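You operate a simulated robot arm through the tools that you are given. There is no shell and no other tool. Be economical: measure what you need, move in short steps, check, and stop when the job is done.

The job below is to be done with a simulated two-armed robot. You get a single attempt, and the scene is never put back.

TASK
Hold the long punnet on the top of the stock bench steady with one hand and put the small bottle marked "Penlidge" from the top of the stock bench in it with the other.

It is judged by the outcome, as a careful person would: the job done as asked, and still so three seconds after it is handed in. It fails if anything else is knocked over, pushed out of place, dropped, spilled or broken.

THE ROBOT
Two 7-joint arms with two-finger parallel grippers on one trunk, on a base that drives. Base frame: it is fixed to the floor where the robot stands at the start and does not move with it; the origin is under the middle of the robot, x ahead of it, y to its left, z up. Lengths are in mm, angles in degrees, forces in N, time in s.
The left shoulder is at the start at [50, 165, 1105], the right one opposite. With the tool pointing down near the work surface each hand reaches from about 220 to 700 mm from the robot's upright axis, wherever it stands, measured 20 degrees to its own side. Payload 3.91 kg a hand.
Tool frame (each hand has its own): the origin (TCP) lies between the finger pads and is the grasp point; the fingertips stand 30 mm ahead of it; z points along the fingers, y is the line along which they close. The gripper opens to 110 mm. The fingers are 20 mm wide and 10 mm thick; the gripper's body (48 by 112 mm) begins 55 mm behind the TCP.
Orientation is that of the tool frame in the base frame, as a unit quaternion [x, y, z, w]. With the fingers straight down and closing along the base's y, the tool's x points along the base's -x, its y along +y and its z along -z.

THE INTERFACE
- The arms move only by the tool jog_arm. It takes "left_moves", "right_moves" or both (then of equal length, played together; a hand with none holds still); each is a list of rows, each a list of 7 numbers: the opening in per cent of the stroke, from 0 (shut) to 100 (fully open), then the shift along the tool's x, y, z in units of 300 mm (1.0 is 300 mm), then the turn, a rotation vector about the tool's x, y, z in units of 45 degrees (1.0 is 45 degrees). In form: [[hand, dx, dy, dz, wx, wy, wz], ...]. A call has 1 to 12 rows; each row is the pose to reach, as a shift and turn from the pose commanded when the call began, along the tool's axes at that moment. A call with a number of a shift or a turn outside -1 to 1 is refused whole. A row lasts 0.2 s, in which the tool goes at most 50 mm and 8.6 degrees; a call with a longer step from one row to the next is refused whole, and so is a gripper value outside its range. A pose out of reach is approached as far as the arm can. The call stops where the force on the tool passes 40 N (or 10 N more than at its start, if that is more) or the arm is blocked; 0.2 s more then pass. Each finger travels about 45 mm/s and halts on what it meets, pressing with about 23 N; the grip force reading is that of the motor and also rises with nothing between the fingers. The clock runs only during rows and for 0.2 s after the last one: add rows that repeat a pose to give the fingers time. It gives the time, the measured TCP pose, the force on the tool (base axes), the opening and the grip force at its end, in the units of the frame above (readings bear some noise), with the torque about the TCP (base axes, N m) and any sound that the robot's microphone picked up.
- Cameras (640 x 400 px; columns grow to the right, rows downward): "scene" is now at [121.5, -12.8, 1286.9]; the picture's right is [-0.13, -0.99, 0.00], its down [-0.46, 0.06, -0.89] and it looks along [0.88, -0.11, -0.46] (base axes); focal length 289 px, centre (320, 200). "left" rides on the left gripper at [73, -17, -103] in its tool frame; the picture's right is [0.23, 0.97, 0.00], its down [-0.76, 0.18, -0.62] and it looks along [-0.61, 0.14, 0.78] (tool axes); focal length 222 px, centre (320, 200). "right" rides on the right gripper at [72, 17, -103] in its tool frame; the picture's right is [-0.23, 0.97, 0.00], its down [-0.76, -0.18, -0.62] and it looks along [-0.61, -0.14, 0.78] (tool axes); focal length 222 px, centre (320, 200). There is no depth. A picture from a camera that has moved, and an enlarged one, comes with that camera's place and axes in the base frame and with its lens.
- get_image(camera): a new picture of that camera. It takes no simulated time.
- move_column(by): slides the trunk up (or, below 0, down) by that many mm; the arms and the scene camera ride with it, the base frame stays. It gives what a move gives, with no picture.
- drive_base(legs): drives the robot by 1 to 6 legs, each [ahead, left, turn to the left] in mm, mm and degrees, along the robot's own axes; the way and the turn of a leg run together, so that a leg with both is an arc; at most 1500 mm and 180 degrees a leg. The arms and the cameras ride along, it lands a little off, and it stops where it bumps. It gives what a move gives.
- aim_head(pan, tilt): turns the head with the scene camera to pan (to the left, within 80 degrees either way) and tilt (down, from -29 to 69), counted from straight ahead of the robot. It gives what a move gives.
- enlarge(camera, box): a new picture of the part [left, top, right, bottom] of that camera's present view, enlarged. It takes no simulated time.
- close_job(): hands the job in; it is judged then, once.

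Go step by step. Nothing tells you exact positions but the pictures and the camera data: compare them with the known pose of the tool, close in by small moves and look again before you grip or let go. The budget is 120 turns and 108 pictures, counting those below and the enlarged ones. Unless the task says otherwise, let go and move clear before handing in, and close with one line.

The tools are called as name(argument=value, ...) on one line, values as JSON. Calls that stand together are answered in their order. jog_arm: Moves the arms, as the interface text tells. Its arguments: {"type":"object","properties":{"left_moves":{"type":"array","items":{"type":"array","items":{"type":"number"}}},"right_moves":{"type":"array","items":{"type":"array","items":{"type":"number"}}}},"required":[]} The other tools are called the same way: move_column (by) slides the trunk up or down; drive_base (legs) drives the base; aim_head (pan, tilt) turns the head that bears the scene camera; get_image (camera) takes a picture; enlarge (camera, box) takes an enlarged picture of a part of a camera's view; close_job () hands the job in.

At the start:

```text
time_s: 0.0
left_eef_pos: [408.5, 83.6, 1121.8]
left_tcp_rot: [-0.001, 1.0, 0.0, -0.001]
left_ft_force: [-0.2, -0.2, -0.1]
left_wrist_torque: [-0.04, -0.04, -0.01]
left_gripper_width: 110.3
left_gripper_force: 0.2
right_eef_pos: [346.0, -230.2, 1070.1]
right_tcp_rot: [0.0, 1.0, 0.0, 0.0]
right_ft_force: [-0.1, -0.3, 0.4]
right_wrist_torque: [0.04, 0.02, 0.0]
right_gripper_width: 109.9
right_gripper_force: 0.0
trunk travel left (down, up): [-325.0, 178.0]
robot x, y, heading: [-1.5, -1.9, -0.2]
head pan, tilt: [-7.4, 27.5]
```

scene: 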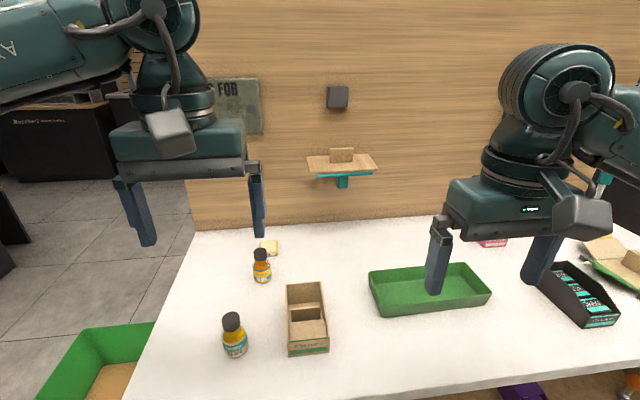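
right: 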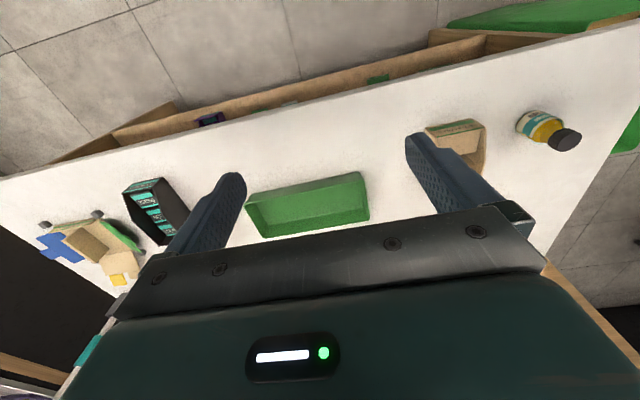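
left: 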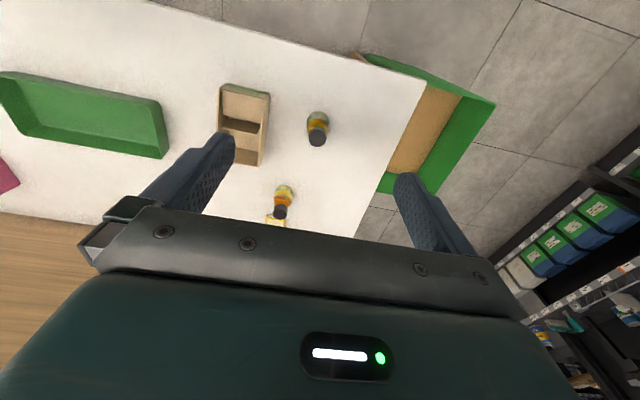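

I see two small bottles on the left, a cardboard box with a divider, a green tray and a dark box on the bench. I'll read the labels first.

enlarge(camera="scene", box=[200, 230, 360, 370])

enlarge(camera="scene", box=[360, 220, 640, 400])

enlarge(camera="left", box=[200, 70, 360, 240])

```text
2.86 times, centred on (280, 300) of scene
camera zoom: at [121.5, -12.8, 1286.9], right [-0.13, -0.99, 0.0], down [-0.46, 0.06, -0.89], along [0.88, -0.11, -0.46], focal length 826 px, centre (434, -86)
```

zoom: 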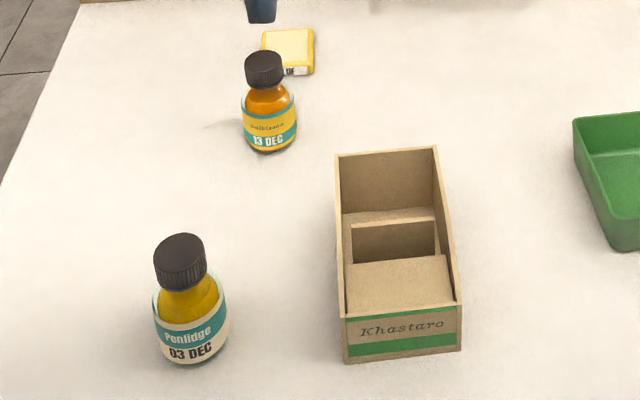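

```text
2.22 times, centred on (500, 310) of scene
camera zoom: at [121.5, -12.8, 1286.9], right [-0.13, -0.99, 0.0], down [-0.46, 0.06, -0.89], along [0.88, -0.11, -0.46], focal length 643 px, centre (-80, -44)
```

zoom: 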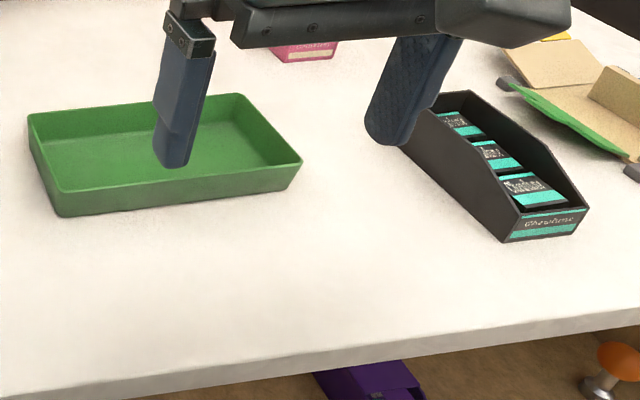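

```text
2.35 times, centred on (280, 155) of left
camera zoom: at [336.0, 65.6, 1225.4], right [-0.23, 0.97, 0.0], down [0.76, 0.18, 0.62], along [0.61, 0.14, -0.78], focal length 523 px, centre (414, 306)
```

zoom: 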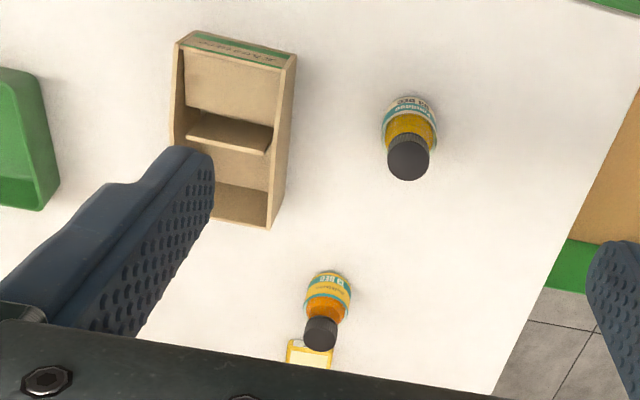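

The Penlidge bottle stands at about (475, 95) and is about 90 mm high. The green tray, which I take to be the long punnet, spans about x 515–615 and y −190 to −425. I'd like to shift the base right about 200 mm, so I'll look at the floor and the right side first.

aim_head(pan=-40, tilt=45)

get_image(camera="scene")

```text
time_s: 1.0
left_eef_pos: [409.3, 82.2, 1121.2]
left_tcp_rot: [-0.001, 1.0, 0.0, 0.001]
left_ft_force: [0.1, -0.3, 0.2]
left_wrist_torque: [0.02, -0.02, -0.04]
left_gripper_width: 109.9
left_gripper_force: 0.1
right_eef_pos: [347.7, -231.1, 1069.6]
right_tcp_rot: [0.0, 1.0, 0.0, 0.0]
right_ft_force: [0.4, 0.8, -1.0]
right_wrist_torque: [-0.01, 0.01, -0.01]
right_gripper_width: 110.0
right_gripper_force: 0.1
trunk travel left (down, up): [-325.0, 178.0]
robot x, y, heading: [-0.4, 2.2, -0.1]
head pan, tilt: [-40.0, 45.0]
```

```text
101 pictures are left
camera scene: at [93.3, -53.2, 1260.4], right [-0.64, -0.77, 0.0], down [-0.54, 0.45, -0.71], along [0.54, -0.45, -0.71], focal length 289 px, centre (320, 200)
```

scene: 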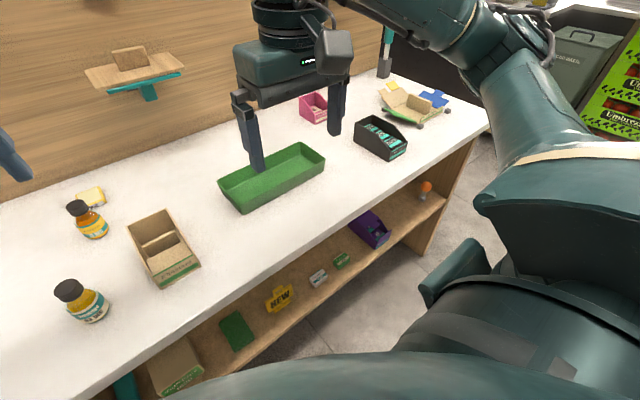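

The floor to the right is clear. I'll drive 200 mm right.

drive_base(legs=[[0, -200, 0]])

aim_head(pan=5, tilt=40)

get_image(camera="scene")

get_image(camera="right")

get_image(camera="left")

```text
time_s: 2.6
left_eef_pos: [409.0, -119.8, 1121.8]
left_tcp_rot: [-0.001, 1.0, 0.0, 0.0]
left_ft_force: [-0.3, -0.9, 0.1]
left_wrist_torque: [0.0, -0.05, -0.01]
left_gripper_width: 109.9
left_gripper_force: 0.1
right_eef_pos: [346.8, -432.4, 1069.2]
right_tcp_rot: [0.0, 1.0, 0.001, 0.0]
right_ft_force: [0.2, -0.5, 0.6]
right_wrist_torque: [0.08, 0.0, 0.0]
right_gripper_width: 109.8
right_gripper_force: 0.0
trunk travel left (down, up): [-325.0, 178.0]
robot x, y, heading: [-1.4, -200.5, -0.1]
head pan, tilt: [-40.0, 45.0]
```

```text
time_s: 3.7
left_eef_pos: [409.4, -118.6, 1121.5]
left_tcp_rot: [-0.001, 1.0, 0.0, 0.001]
left_ft_force: [-0.4, 0.0, -0.3]
left_wrist_torque: [0.0, -0.04, -0.01]
left_gripper_width: 110.0
left_gripper_force: 0.1
right_eef_pos: [347.5, -431.8, 1069.4]
right_tcp_rot: [0.0, 1.0, -0.001, 0.0]
right_ft_force: [0.4, 0.1, -1.0]
right_wrist_torque: [0.01, 0.01, 0.01]
right_gripper_width: 110.0
right_gripper_force: 0.0
trunk travel left (down, up): [-325.0, 178.0]
robot x, y, heading: [1.3, -200.9, -0.1]
head pan, tilt: [5.0, 40.0]
```

```text
100 pictures are left
camera scene: at [115.6, -195.0, 1267.6], right [0.09, -1.0, 0.0], down [-0.64, -0.06, -0.77], along [0.76, 0.07, -0.64], focal length 289 px, centre (320, 200)
```

scene: 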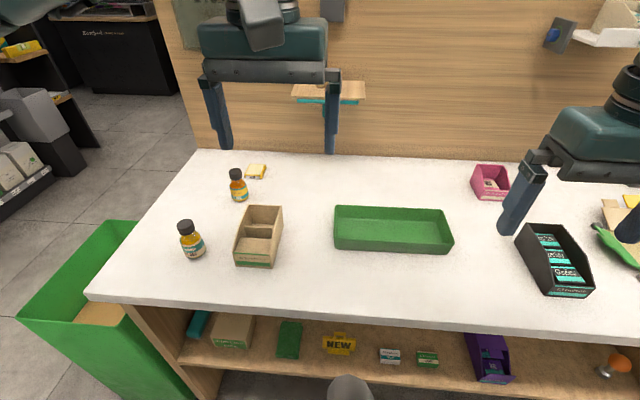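

```text
99 pictures are left
camera right: at [274.0, -414.7, 1172.6], right [0.23, 0.97, 0.0], down [0.76, -0.18, 0.62], along [0.61, -0.14, -0.78], focal length 222 px, centre (320, 200)
```

right: 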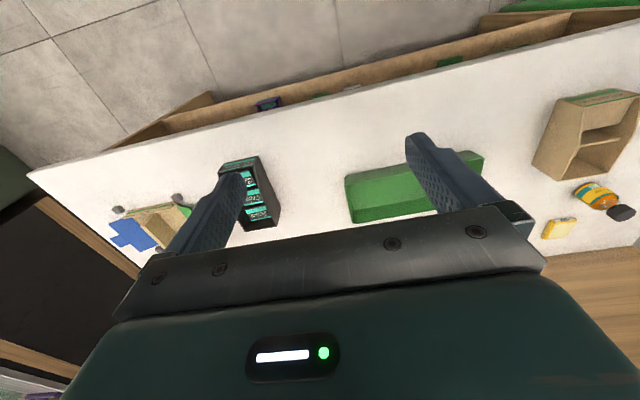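

```text
98 pictures are left
camera left: at [336.1, -135.6, 1225.4], right [-0.23, 0.97, 0.0], down [0.76, 0.18, 0.62], along [0.61, 0.14, -0.78], focal length 222 px, centre (320, 200)
```

left: 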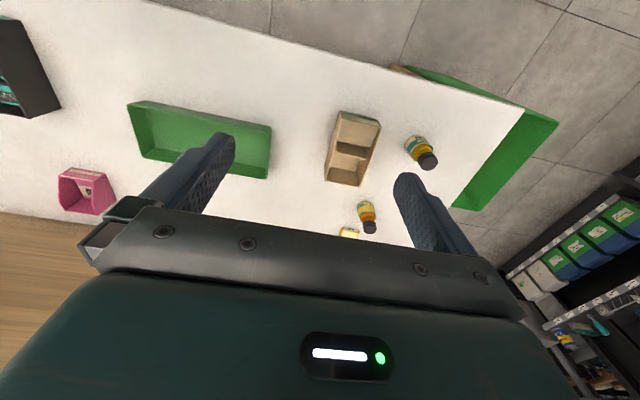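

The view is clear now. I'll enlarge it to measure the tray and the bottle.

enlarge(camera="scene", box=[320, 180, 480, 280])

enlarge(camera="scene", box=[150, 160, 310, 280])

```text
4.00 times, centred on (400, 230) of scene
camera zoom: at [115.6, -195.0, 1267.6], right [0.09, -1.0, 0.0], down [-0.64, -0.06, -0.77], along [0.76, 0.07, -0.64], focal length 1157 px, centre (0, 80)
```

zoom: 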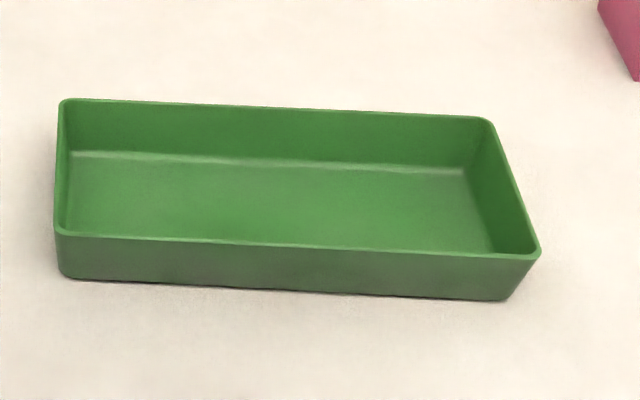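

```text
3.33 times, centred on (230, 220) of scene
camera zoom: at [115.6, -195.0, 1267.6], right [0.09, -1.0, 0.0], down [-0.64, -0.06, -0.77], along [0.76, 0.07, -0.64], focal length 964 px, centre (620, 133)
```

zoom: 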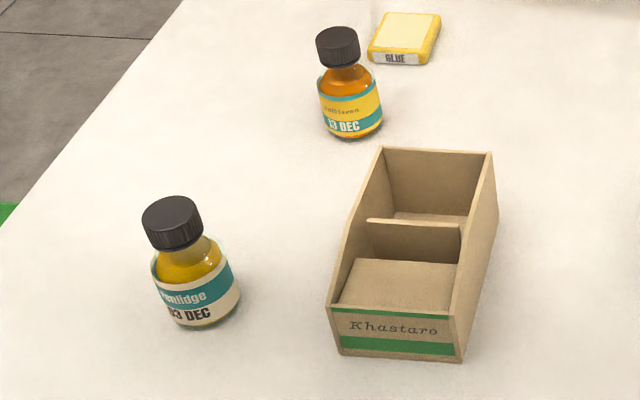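

Tray's right end wall is at about (565, −423) with its rim near z 838; the bottle is at about (475, 95). I'll move both hands above their targets.

jog_arm(right_moves=[[90, -0.12, 0.005, 0.07, 0, 0, 0], [75, -0.24, 0.01, 0.14, 0, 0, 0], [60, -0.36, 0.015, 0.21, 0, 0, 0], [45, -0.48, 0.02, 0.28, 0, 0, 0], [40, -0.6, 0.025, 0.35, 0, 0, 0], [40, -0.725, 0.03, 0.431, 0, 0, 0], [40, -0.725, 0.03, 0.431, 0, 0, 0]], left_moves=[[100, -0.036, 0.12, 0.078, 0, 0, 0], [95, -0.072, 0.24, 0.156, 0, 0, 0], [90, -0.11, 0.36, 0.234, 0, 0, 0], [85, -0.147, 0.48, 0.312, 0, 0, 0], [80, -0.184, 0.6, 0.39, 0, 0, 0], [80, -0.22, 0.713, 0.47, 0, 0, 0], [80, -0.22, 0.713, 0.47, 0, 0, 0]])

get_image(camera="scene")

get_image(camera="right")

get_image(camera="left")

```text
time_s: 5.3
left_eef_pos: [474.3, 95.4, 980.9]
left_tcp_rot: [-0.001, 1.0, 0.0, 0.0]
left_ft_force: [-0.4, -0.8, 0.2]
left_wrist_torque: [-0.03, 0.0, -0.05]
left_gripper_width: 88.1
left_gripper_force: 0.0
right_eef_pos: [565.1, -423.1, 941.1]
right_tcp_rot: [-0.001, 1.0, 0.0, 0.001]
right_ft_force: [-0.3, -0.5, -0.4]
right_wrist_torque: [0.01, 0.04, 0.02]
right_gripper_width: 44.2
right_gripper_force: 0.2
trunk travel left (down, up): [-325.0, 178.0]
robot x, y, heading: [-2.1, -200.4, -0.1]
head pan, tilt: [5.0, 40.0]
```

```text
95 pictures are left
camera scene: at [115.5, -195.1, 1267.6], right [0.09, -1.0, 0.0], down [-0.64, -0.06, -0.77], along [0.76, 0.07, -0.64], focal length 289 px, centre (320, 200)
```

scene: 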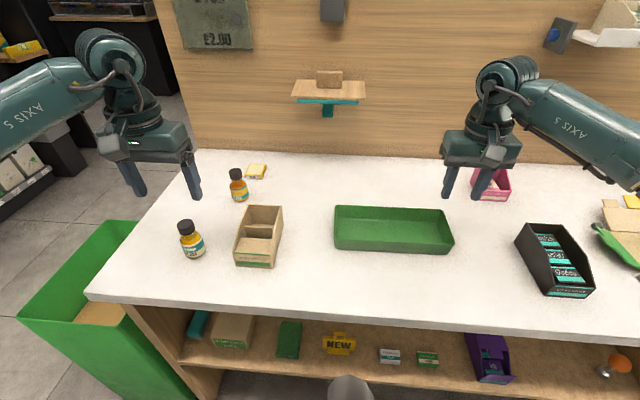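

```text
94 pictures are left
camera right: at [492.2, -406.1, 1043.8], right [0.23, 0.97, 0.0], down [0.76, -0.18, 0.62], along [0.61, -0.14, -0.78], focal length 222 px, centre (320, 200)
```

right: 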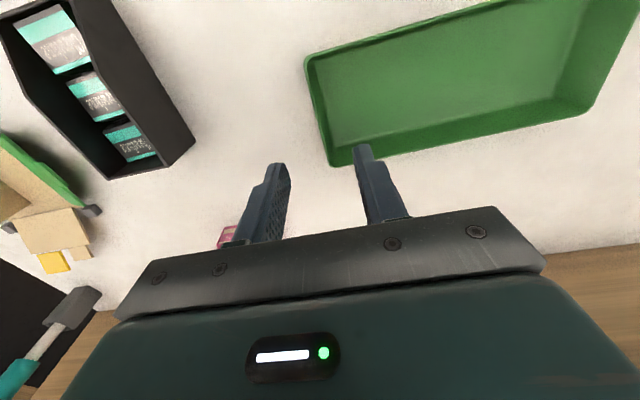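

```text
93 pictures are left
camera left: at [402.1, 78.8, 1084.3], right [-0.23, 0.97, 0.0], down [0.76, 0.18, 0.62], along [0.61, 0.14, -0.78], focal length 222 px, centre (320, 200)
```

left: 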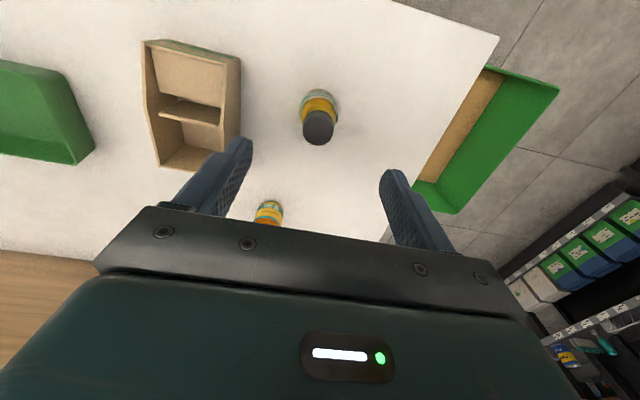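

Both hands line up. I'll lower them both: the right to straddle the tray's end wall, the left around the bottle.

jog_arm(right_moves=[[40, 0.017, 0.01, 0.08, 0, 0, 0], [40, 0.017, 0.01, 0.16, 0, 0, 0], [40, 0.017, 0.01, 0.24, 0, 0, 0], [40, 0.017, 0.01, 0.31, 0, 0, 0], [40, 0.017, 0.01, 0.31, 0, 0, 0]], left_moves=[[80, 0, -0.003, 0.12, 0, 0, 0], [80, 0, -0.003, 0.24, 0, 0, 0], [80, 0, -0.003, 0.36, 0, 0, 0], [80, 0, -0.003, 0.45, 0, 0, 0], [80, 0, -0.003, 0.45, 0, 0, 0]])

get_image(camera="scene")

get_image(camera="right")

get_image(camera="left")

enlarge(camera="scene", box=[380, 160, 540, 270])

```text
time_s: 6.5
left_eef_pos: [473.9, 95.7, 845.7]
left_tcp_rot: [0.0, 1.0, 0.0, 0.001]
left_ft_force: [0.3, -0.7, 1.0]
left_wrist_torque: [0.01, -0.02, 0.02]
left_gripper_width: 88.1
left_gripper_force: 0.1
right_eef_pos: [559.7, -419.8, 847.1]
right_tcp_rot: [0.0, 1.0, 0.0, -0.001]
right_ft_force: [-0.9, 0.3, -2.0]
right_wrist_torque: [-0.03, 0.0, 0.02]
right_gripper_width: 44.1
right_gripper_force: 0.0
trunk travel left (down, up): [-325.0, 178.0]
robot x, y, heading: [-1.7, -201.7, 0.3]
head pan, tilt: [5.0, 40.0]
```

```text
92 pictures are left
camera scene: at [115.6, -194.9, 1267.6], right [0.09, -1.0, 0.0], down [-0.64, -0.06, -0.77], along [0.76, 0.07, -0.64], focal length 289 px, centre (320, 200)
```

scene: 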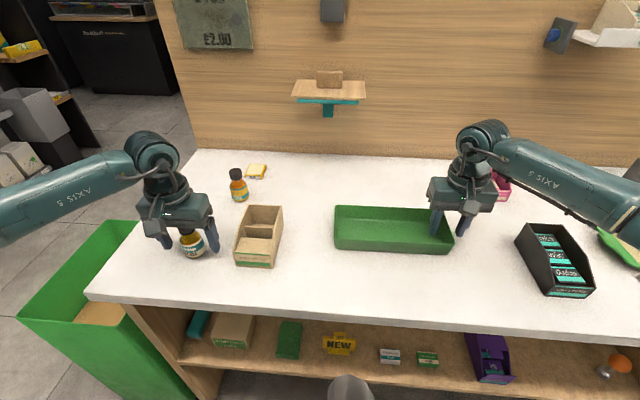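

```text
91 pictures are left
camera right: at [485.9, -402.8, 950.7], right [0.23, 0.97, 0.0], down [0.76, -0.18, 0.62], along [0.61, -0.14, -0.78], focal length 222 px, centre (320, 200)
```

right: 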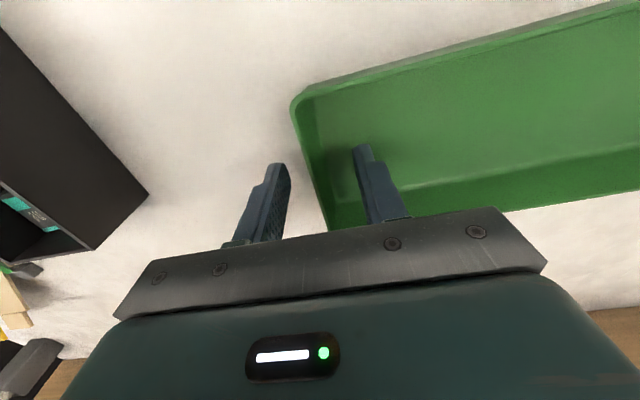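

```text
90 pictures are left
camera left: at [401.5, 78.6, 949.2], right [-0.23, 0.97, 0.0], down [0.76, 0.18, 0.62], along [0.61, 0.14, -0.78], focal length 222 px, centre (320, 200)
```

left: 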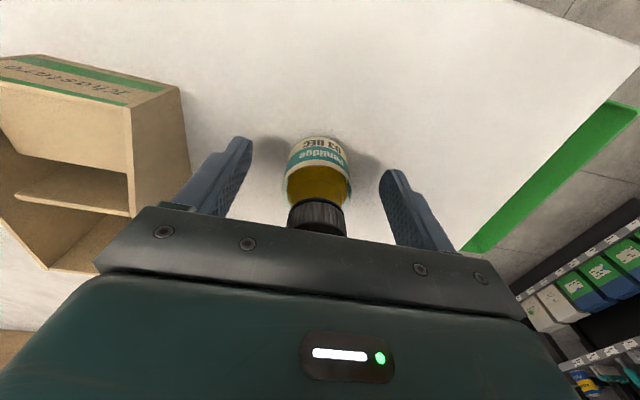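

```text
3.64 times, centred on (460, 215) of scene
camera zoom: at [115.6, -194.9, 1267.6], right [0.09, -1.0, 0.0], down [-0.64, -0.06, -0.77], along [0.76, 0.07, -0.64], focal length 1052 px, centre (-189, 146)
```

zoom: 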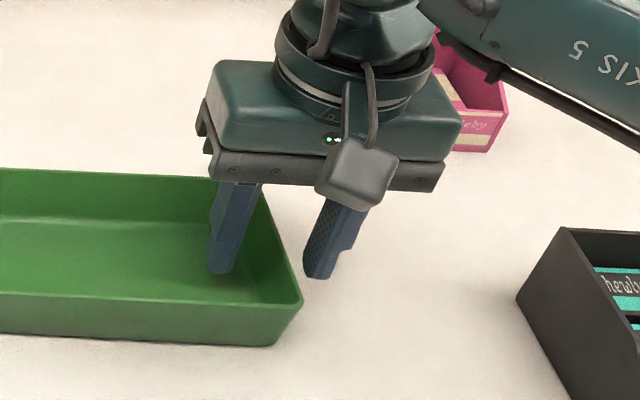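

The wall sits midway between the right fingers and the bottle midway between the left ones. I'll close both.

jog_arm(right_moves=[[25, 0, 0, 0, 0, 0, 0], [10, 0, 0, 0, 0, 0, 0], [0, 0, 0, 0, 0, 0, 0], [0, 0, 0, 0, 0, 0, 0], [0, 0, 0, 0, 0, 0, 0], [0, 0, 0, 0, 0, 0, 0]], left_moves=[[60, 0, 0, 0, 0, 0, 0], [45, 0, 0, 0, 0, 0, 0], [35, 0, 0, 0, 0, 0, 0], [30, 0, 0, 0, 0, 0, 0], [30, 0, 0, 0, 0, 0, 0], [30, 0, 0, 0, 0, 0, 0]])

get_image(camera="right")

get_image(camera="left")

get_image(camera="scene")

```text
time_s: 7.9
left_eef_pos: [472.6, 96.1, 845.5]
left_tcp_rot: [-0.001, 1.0, 0.0, 0.0]
left_ft_force: [0.1, 0.2, 0.0]
left_wrist_torque: [0.0, 0.05, 0.02]
left_gripper_width: 40.9
left_gripper_force: 23.7
right_eef_pos: [559.2, -418.3, 848.5]
right_tcp_rot: [0.0, 1.0, 0.0, 0.001]
right_ft_force: [-0.4, 0.9, 1.0]
right_wrist_torque: [0.53, 0.03, 0.21]
right_gripper_width: 3.8
right_gripper_force: 23.1
trunk travel left (down, up): [-325.0, 178.0]
robot x, y, heading: [2.2, -207.0, 0.2]
head pan, tilt: [5.0, 40.0]
```

```text
88 pictures are left
camera right: at [486.0, -402.6, 951.3], right [0.23, 0.97, 0.0], down [0.76, -0.18, 0.62], along [0.61, -0.14, -0.78], focal length 222 px, centre (320, 200)
```

right: 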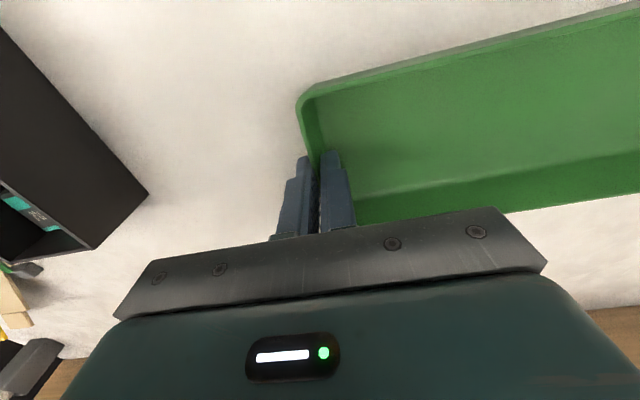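

```text
87 pictures are left
camera left: at [401.5, 78.6, 949.7], right [-0.23, 0.97, 0.0], down [0.76, 0.18, 0.62], along [0.61, 0.14, -0.78], focal length 222 px, centre (320, 200)
```

left: 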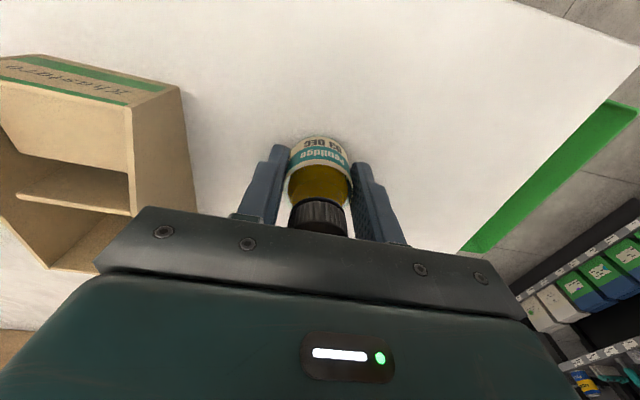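

```text
86 pictures are left
camera scene: at [115.5, -194.8, 1267.6], right [0.09, -1.0, 0.0], down [-0.64, -0.06, -0.77], along [0.76, 0.07, -0.64], focal length 289 px, centre (320, 200)
```

scene: 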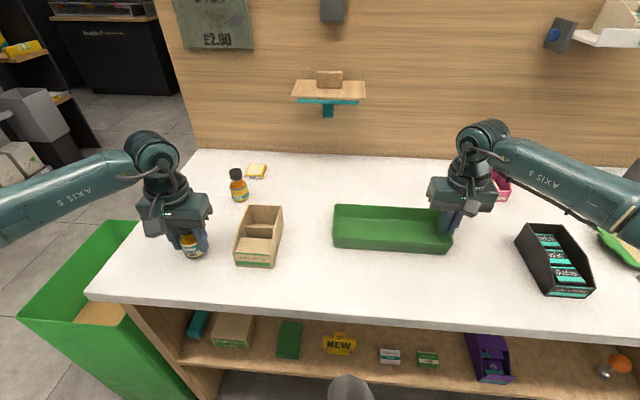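

Both grips hold, with the bottle at 41 mm and the wall at 3.8 mm. I'll lift the bottle straight up and check it.

jog_arm(left_moves=[[28, 0, 0, -0.05, 0, 0, 0], [28, 0, 0, -0.15, 0, 0, 0], [28, 0, 0, -0.27, 0, 0, 0], [28, 0, 0, -0.4, 0, 0, 0], [28, 0, 0, -0.5, 0, 0, 0], [28, 0, 0, -0.5, 0, 0, 0]])

get_image(camera="scene")

```text
time_s: 9.3
left_eef_pos: [473.8, 95.6, 996.7]
left_tcp_rot: [-0.001, 1.0, -0.001, 0.0]
left_ft_force: [0.5, 0.1, -1.2]
left_wrist_torque: [-0.02, 0.01, -0.01]
left_gripper_width: 41.0
left_gripper_force: 23.1
right_eef_pos: [560.1, -420.1, 848.7]
right_tcp_rot: [0.0, 1.0, 0.0, 0.001]
right_ft_force: [0.1, -0.8, 1.9]
right_wrist_torque: [0.53, -0.02, 0.19]
right_gripper_width: 4.0
right_gripper_force: 22.9
trunk travel left (down, up): [-325.0, 178.0]
robot x, y, heading: [-2.9, -199.6, 0.2]
head pan, tilt: [5.0, 40.0]
```

```text
85 pictures are left
camera scene: at [115.5, -194.9, 1267.6], right [0.09, -1.0, 0.0], down [-0.64, -0.06, -0.77], along [0.76, 0.07, -0.64], focal length 289 px, centre (320, 200)
```

scene: 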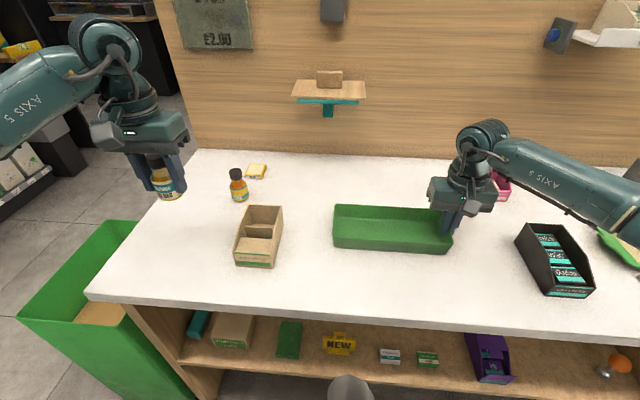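

The bottle is lifted. I'll carry it toward the tray in two stages.

jog_arm(left_moves=[[28, -0.015, -0.06, 0, 0, 0, 0], [28, -0.045, -0.18, 0, 0, 0, 0], [28, -0.075, -0.31, 0, 0, 0, 0], [28, -0.11, -0.44, 0, 0, 0, 0], [28, -0.14, -0.57, 0, 0, 0, 0], [28, -0.17, -0.7, 0, 0, 0, 0], [28, -0.2, -0.83, 0, 0, 0, 0], [28, -0.23, -0.93, 0, 0, 0, 0], [28, -0.24, -0.98, 0, 0, 0, 0], [28, -0.24, -0.98, 0, 0, 0, 0]])

jog_arm(left_moves=[[28, -0.015, -0.06, 0.0, 0, 0, 0], [28, -0.035, -0.14, 0.03, 0, 0, 0], [28, -0.05, -0.2, 0.1, 0, 0, 0], [28, -0.05, -0.22, 0.18, 0, 0, 0], [28, -0.05, -0.22, 0.22, 0, 0, 0], [28, -0.05, -0.22, 0.22, 0, 0, 0]])

get_image(camera="scene")

get_image(camera="left")

get_image(camera="right")

```text
time_s: 11.5
left_eef_pos: [547.2, -199.5, 997.1]
left_tcp_rot: [-0.001, 1.0, 0.0, 0.0]
left_ft_force: [0.1, 0.4, -0.2]
left_wrist_torque: [0.01, -0.03, -0.02]
left_gripper_width: 41.3
left_gripper_force: 22.9
right_eef_pos: [558.8, -420.6, 848.8]
right_tcp_rot: [0.0, 1.0, 0.0, 0.0]
right_ft_force: [0.1, 0.4, 2.0]
right_wrist_torque: [0.49, -0.06, -0.19]
right_gripper_width: 3.8
right_gripper_force: 22.9
trunk travel left (down, up): [-325.0, 178.0]
robot x, y, heading: [0.4, -203.7, 0.0]
head pan, tilt: [5.0, 40.0]
```

```text
time_s: 12.9
left_eef_pos: [562.0, -267.0, 928.9]
left_tcp_rot: [0.0, 1.0, 0.0, 0.001]
left_ft_force: [0.1, -0.6, -1.1]
left_wrist_torque: [0.04, 0.0, -0.04]
left_gripper_width: 40.8
left_gripper_force: 22.9
right_eef_pos: [560.2, -419.5, 848.7]
right_tcp_rot: [0.0, 1.0, 0.0, 0.0]
right_ft_force: [0.9, -0.8, 2.1]
right_wrist_torque: [0.5, -0.04, -0.2]
right_gripper_width: 3.9
right_gripper_force: 22.9
trunk travel left (down, up): [-325.0, 178.0]
robot x, y, heading: [-3.5, -202.3, -0.0]
head pan, tilt: [5.0, 40.0]
```

```text
84 pictures are left
camera scene: at [115.6, -194.9, 1267.6], right [0.09, -1.0, 0.0], down [-0.64, -0.06, -0.77], along [0.76, 0.07, -0.64], focal length 289 px, centre (320, 200)
```

scene: 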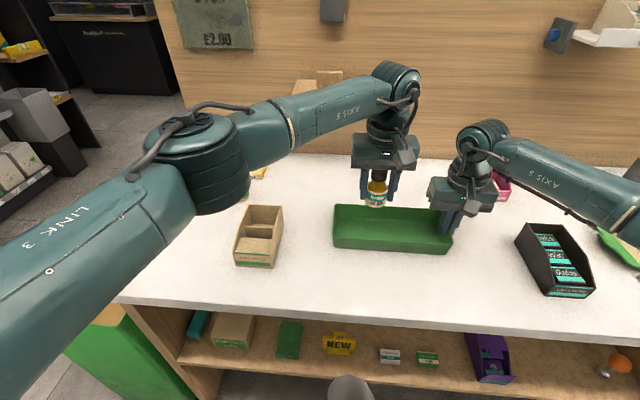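

```text
83 pictures are left
camera left: at [490.0, -282.6, 1033.2], right [-0.23, 0.97, 0.0], down [0.76, 0.18, 0.62], along [0.61, 0.14, -0.78], focal length 222 px, centre (320, 200)
```

left: 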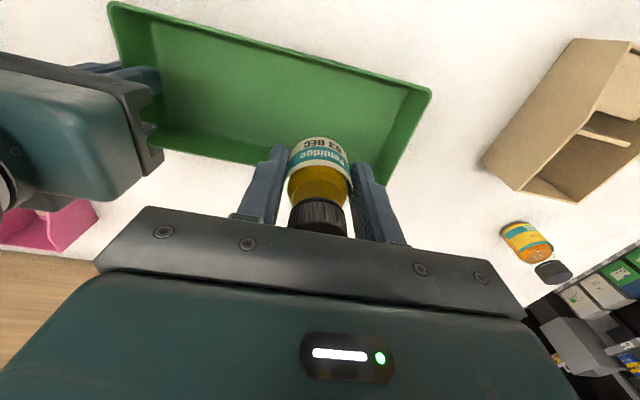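

```text
82 pictures are left
camera right: at [486.0, -402.8, 951.1], right [0.23, 0.97, 0.0], down [0.76, -0.18, 0.62], along [0.61, -0.14, -0.78], focal length 222 px, centre (320, 200)
```

right: 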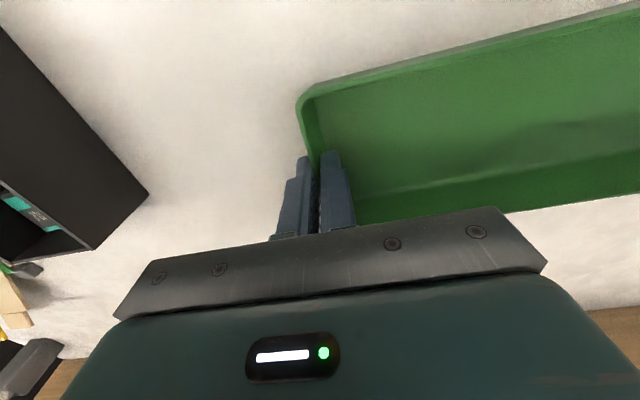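

The bottle is centred over the tray's left half. I'll lower it, going slowly near the floor.

jog_arm(left_moves=[[28, 0, 0, 0.06, 0, 0, 0], [28, 0, 0, 0.14, 0, 0, 0], [28, 0, 0, 0.2, 0, 0, 0], [28, 0, 0, 0.235, 0, 0, 0], [28, 0, 0, 0.25, 0, 0, 0], [28, 0, 0, 0.257, 0, 0, 0], [28, 0, 0, 0.257, 0, 0, 0]])

enlarge(camera="scene", box=[320, 140, 480, 270])

get_image(camera="left")

```text
time_s: 14.5
left_eef_pos: [563.2, -266.8, 853.5]
left_tcp_rot: [-0.001, 1.0, 0.0, 0.0]
left_ft_force: [-0.2, 0.3, -2.0]
left_wrist_torque: [0.04, 0.05, -0.02]
left_gripper_width: 41.1
left_gripper_force: 22.6
right_eef_pos: [559.8, -420.3, 849.2]
right_tcp_rot: [0.0, 1.0, 0.001, 0.0]
right_ft_force: [-0.1, 0.5, 2.5]
right_wrist_torque: [0.51, 0.04, 0.18]
right_gripper_width: 3.8
right_gripper_force: 22.8
trunk travel left (down, up): [-325.0, 178.0]
robot x, y, heading: [2.4, -199.6, 0.0]
head pan, tilt: [5.0, 40.0]
```

```text
3.08 times, centred on (400, 205) of scene
camera zoom: at [115.6, -194.9, 1267.6], right [0.09, -1.0, 0.0], down [-0.64, -0.06, -0.77], along [0.76, 0.07, -0.64], focal length 890 px, centre (74, 185)
```

zoom: 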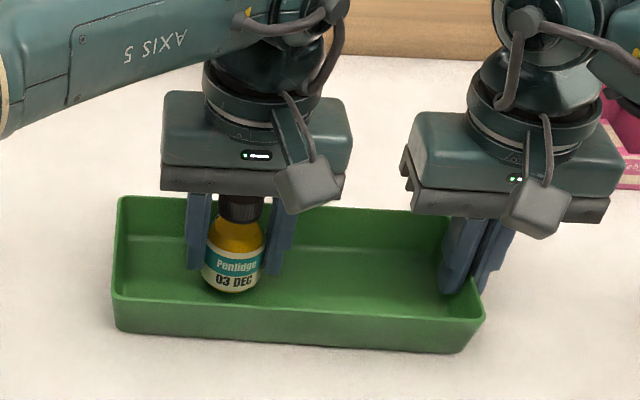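

```text
80 pictures are left
camera left: at [489.6, -282.5, 956.1], right [-0.23, 0.97, 0.0], down [0.76, 0.18, 0.62], along [0.61, 0.14, -0.78], focal length 222 px, centre (320, 200)
```

left: 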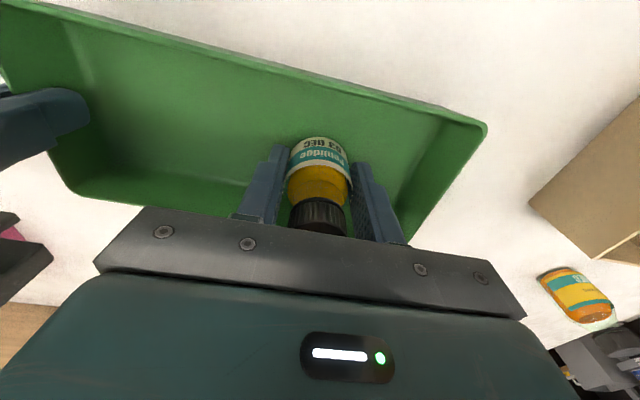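

It's a few mm above the tray floor. I'll creep down to contact.

jog_arm(left_moves=[[28, 0, 0, 0.004, 0, 0, 0], [28, 0, 0, 0.008, 0, 0, 0], [28, 0, 0, 0.012, 0, 0, 0], [28, 0, 0, 0.012, 0, 0, 0]])

```text
time_s: 15.5
left_eef_pos: [562.6, -265.6, 850.4]
left_tcp_rot: [0.0, 1.0, 0.0, 0.001]
left_ft_force: [0.1, -0.5, 4.4]
left_wrist_torque: [-0.05, -0.03, -0.04]
left_gripper_width: 41.1
left_gripper_force: 22.2
right_eef_pos: [558.8, -419.3, 849.0]
right_tcp_rot: [0.0, 1.0, 0.0, -0.001]
right_ft_force: [0.2, 1.0, 0.0]
right_wrist_torque: [0.49, 0.06, -0.26]
right_gripper_width: 3.7
right_gripper_force: 23.4
trunk travel left (down, up): [-325.0, 178.0]
robot x, y, heading: [-2.7, -199.3, 0.1]
head pan, tilt: [5.0, 40.0]
```

The upward force shows the bottle has touched the floor. I'll open the left hand and look before lifting.

jog_arm(left_moves=[[40, 0, 0, 0, 0, 0, 0], [50, 0, 0, 0, 0, 0, 0], [60, 0, 0, 0, 0, 0, 0], [70, 0, 0, 0, 0, 0, 0], [70, 0, 0, 0, 0, 0, 0]])

enlarge(camera="scene", box=[320, 140, 480, 270])

```text
time_s: 16.7
left_eef_pos: [562.3, -265.1, 849.3]
left_tcp_rot: [-0.001, 1.0, 0.0, -0.001]
left_ft_force: [0.3, 0.1, -0.2]
left_wrist_torque: [0.02, 0.0, 0.02]
left_gripper_width: 77.1
left_gripper_force: 0.1
right_eef_pos: [558.3, -419.7, 847.9]
right_tcp_rot: [0.0, 1.0, 0.0, -0.001]
right_ft_force: [0.1, -0.3, 1.7]
right_wrist_torque: [0.5, -0.01, 0.2]
right_gripper_width: 3.6
right_gripper_force: 23.2
trunk travel left (down, up): [-325.0, 178.0]
robot x, y, heading: [-0.8, -202.5, -0.0]
head pan, tilt: [5.0, 40.0]
```

```text
3.08 times, centred on (400, 205) of scene
camera zoom: at [115.5, -194.9, 1267.6], right [0.09, -1.0, 0.0], down [-0.64, -0.06, -0.77], along [0.76, 0.07, -0.64], focal length 890 px, centre (74, 185)
```

zoom: 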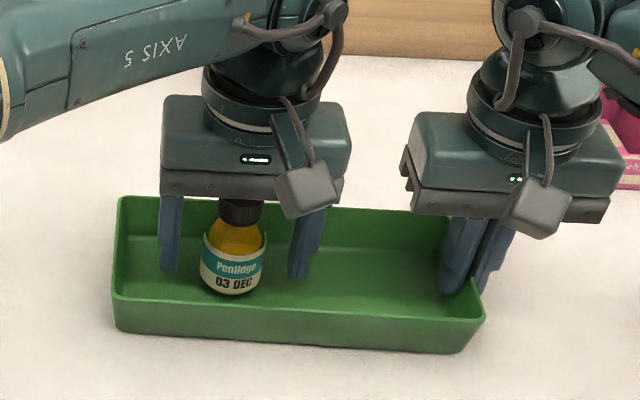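

The bottle stands free. I'll raise the left hand straight up and back, still holding the tray.

jog_arm(left_moves=[[70, 0, 0, -0.05, 0, 0, 0], [70, 0, 0, -0.15, 0, 0, 0], [70, 0, 0, -0.28, 0, 0, 0], [70, 0, 0, -0.41, 0, 0, 0], [70, 0, 0, -0.54, 0, 0, 0], [70, 0, 0, -0.67, 0, 0, 0], [70, 0.05, 0.13, -0.7, 0, 0, 0], [70, 0.1, 0.27, -0.75, 0, 0, 0], [70, 0.2, 0.38, -0.78, 0, 0, 0], [70, 0.3, 0.48, -0.8, 0, 0, 0]])

get_image(camera="scene")

```text
time_s: 18.9
left_eef_pos: [471.5, -119.9, 1089.8]
left_tcp_rot: [-0.002, 1.0, 0.001, 0.001]
left_ft_force: [-0.7, 0.0, 0.1]
left_wrist_torque: [0.01, -0.01, 0.03]
left_gripper_width: 77.1
left_gripper_force: 0.0
right_eef_pos: [558.3, -420.6, 848.7]
right_tcp_rot: [0.0, 1.0, 0.0, 0.0]
right_ft_force: [0.6, 1.4, 1.6]
right_wrist_torque: [0.5, -0.02, -0.19]
right_gripper_width: 3.9
right_gripper_force: 23.1
trunk travel left (down, up): [-325.0, 178.0]
robot x, y, heading: [-1.9, -200.3, -0.2]
head pan, tilt: [5.0, 40.0]
```

```text
78 pictures are left
camera scene: at [115.3, -194.5, 1267.7], right [0.09, -1.0, 0.0], down [-0.64, -0.06, -0.77], along [0.76, 0.07, -0.64], focal length 289 px, centre (320, 200)
```

scene: 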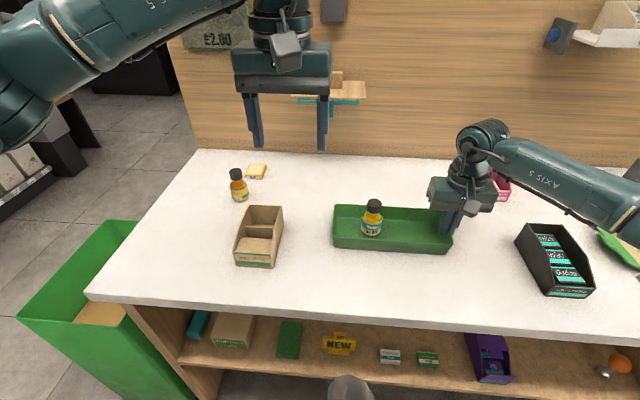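

The bottle stands upright in the tray and nothing else has moved. I'll release the right hand gently and lift it clear.

jog_arm(right_moves=[[15, 0, 0, 0, 0, 0, 0], [25, 0, 0, 0, 0, 0, 0], [35, 0, 0, 0, 0, 0, 0], [35, 0, 0, 0, 0, 0, 0], [35, 0, 0, -0.05, 0, 0, 0], [35, 0, 0, -0.15, 0, 0, 0], [35, 0, 0, -0.28, 0, 0, 0], [35, 0, 0, -0.41, 0, 0, 0], [35, 0.1, 0, -0.5, 0, 0, 0], [35, 0.2, 0, -0.6, 0, 0, 0]])

get_image(camera="scene")

enlarge(camera="scene", box=[320, 170, 480, 270])

```text
time_s: 21.1
left_eef_pos: [470.8, -121.6, 1088.6]
left_tcp_rot: [-0.001, 1.0, 0.0, 0.0]
left_ft_force: [-0.3, -1.4, -0.5]
left_wrist_torque: [0.03, -0.02, 0.01]
left_gripper_width: 77.0
left_gripper_force: 0.0
right_eef_pos: [499.8, -419.4, 1028.7]
right_tcp_rot: [0.0, 1.0, 0.0, -0.001]
right_ft_force: [0.7, 0.4, -0.4]
right_wrist_torque: [0.0, 0.0, 0.0]
right_gripper_width: 38.5
right_gripper_force: 0.0
trunk travel left (down, up): [-325.0, 178.0]
robot x, y, heading: [2.1, -202.8, 0.1]
head pan, tilt: [5.0, 40.0]
```

```text
77 pictures are left
camera scene: at [115.2, -194.8, 1267.6], right [0.09, -1.0, 0.0], down [-0.64, -0.06, -0.77], along [0.76, 0.07, -0.64], focal length 289 px, centre (320, 200)
```

scene: 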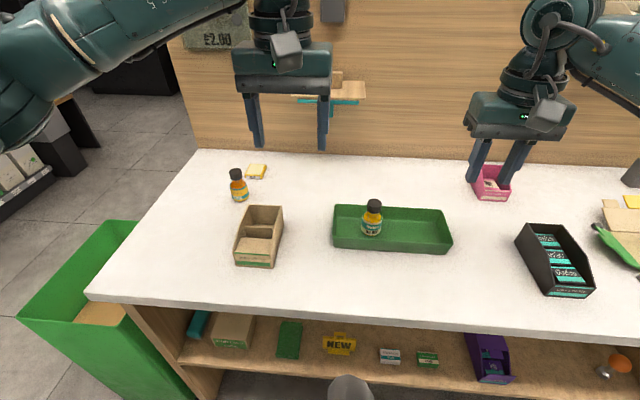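

```text
4.00 times, centred on (400, 220) of scene
camera zoom: at [115.2, -194.8, 1267.6], right [0.09, -1.0, 0.0], down [-0.64, -0.06, -0.77], along [0.76, 0.07, -0.64], focal length 1157 px, centre (0, 120)
```

zoom: 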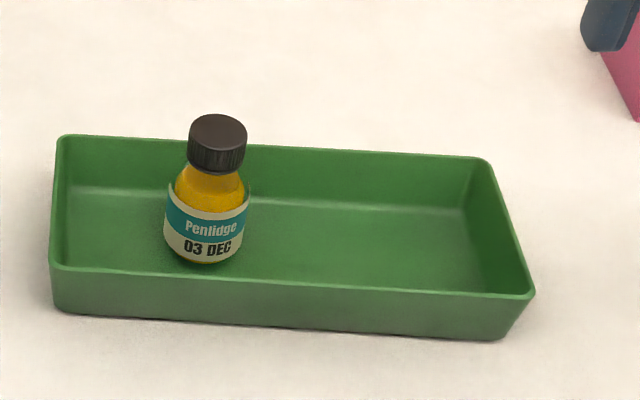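

The Penlidge bottle stands upright in the green punnet. Both hands are clear and nothing else has moved, so I'm handing in.

close_job()

```text
The job is handed in.
```

The "Penlidge" bottle now stands upright in the green tray, which I took to be the long punnet. The right hand held the tray's end wall while the left hand put the bottle in. Both hands have let go and moved clear, nothing else was disturbed, and the job is handed in.
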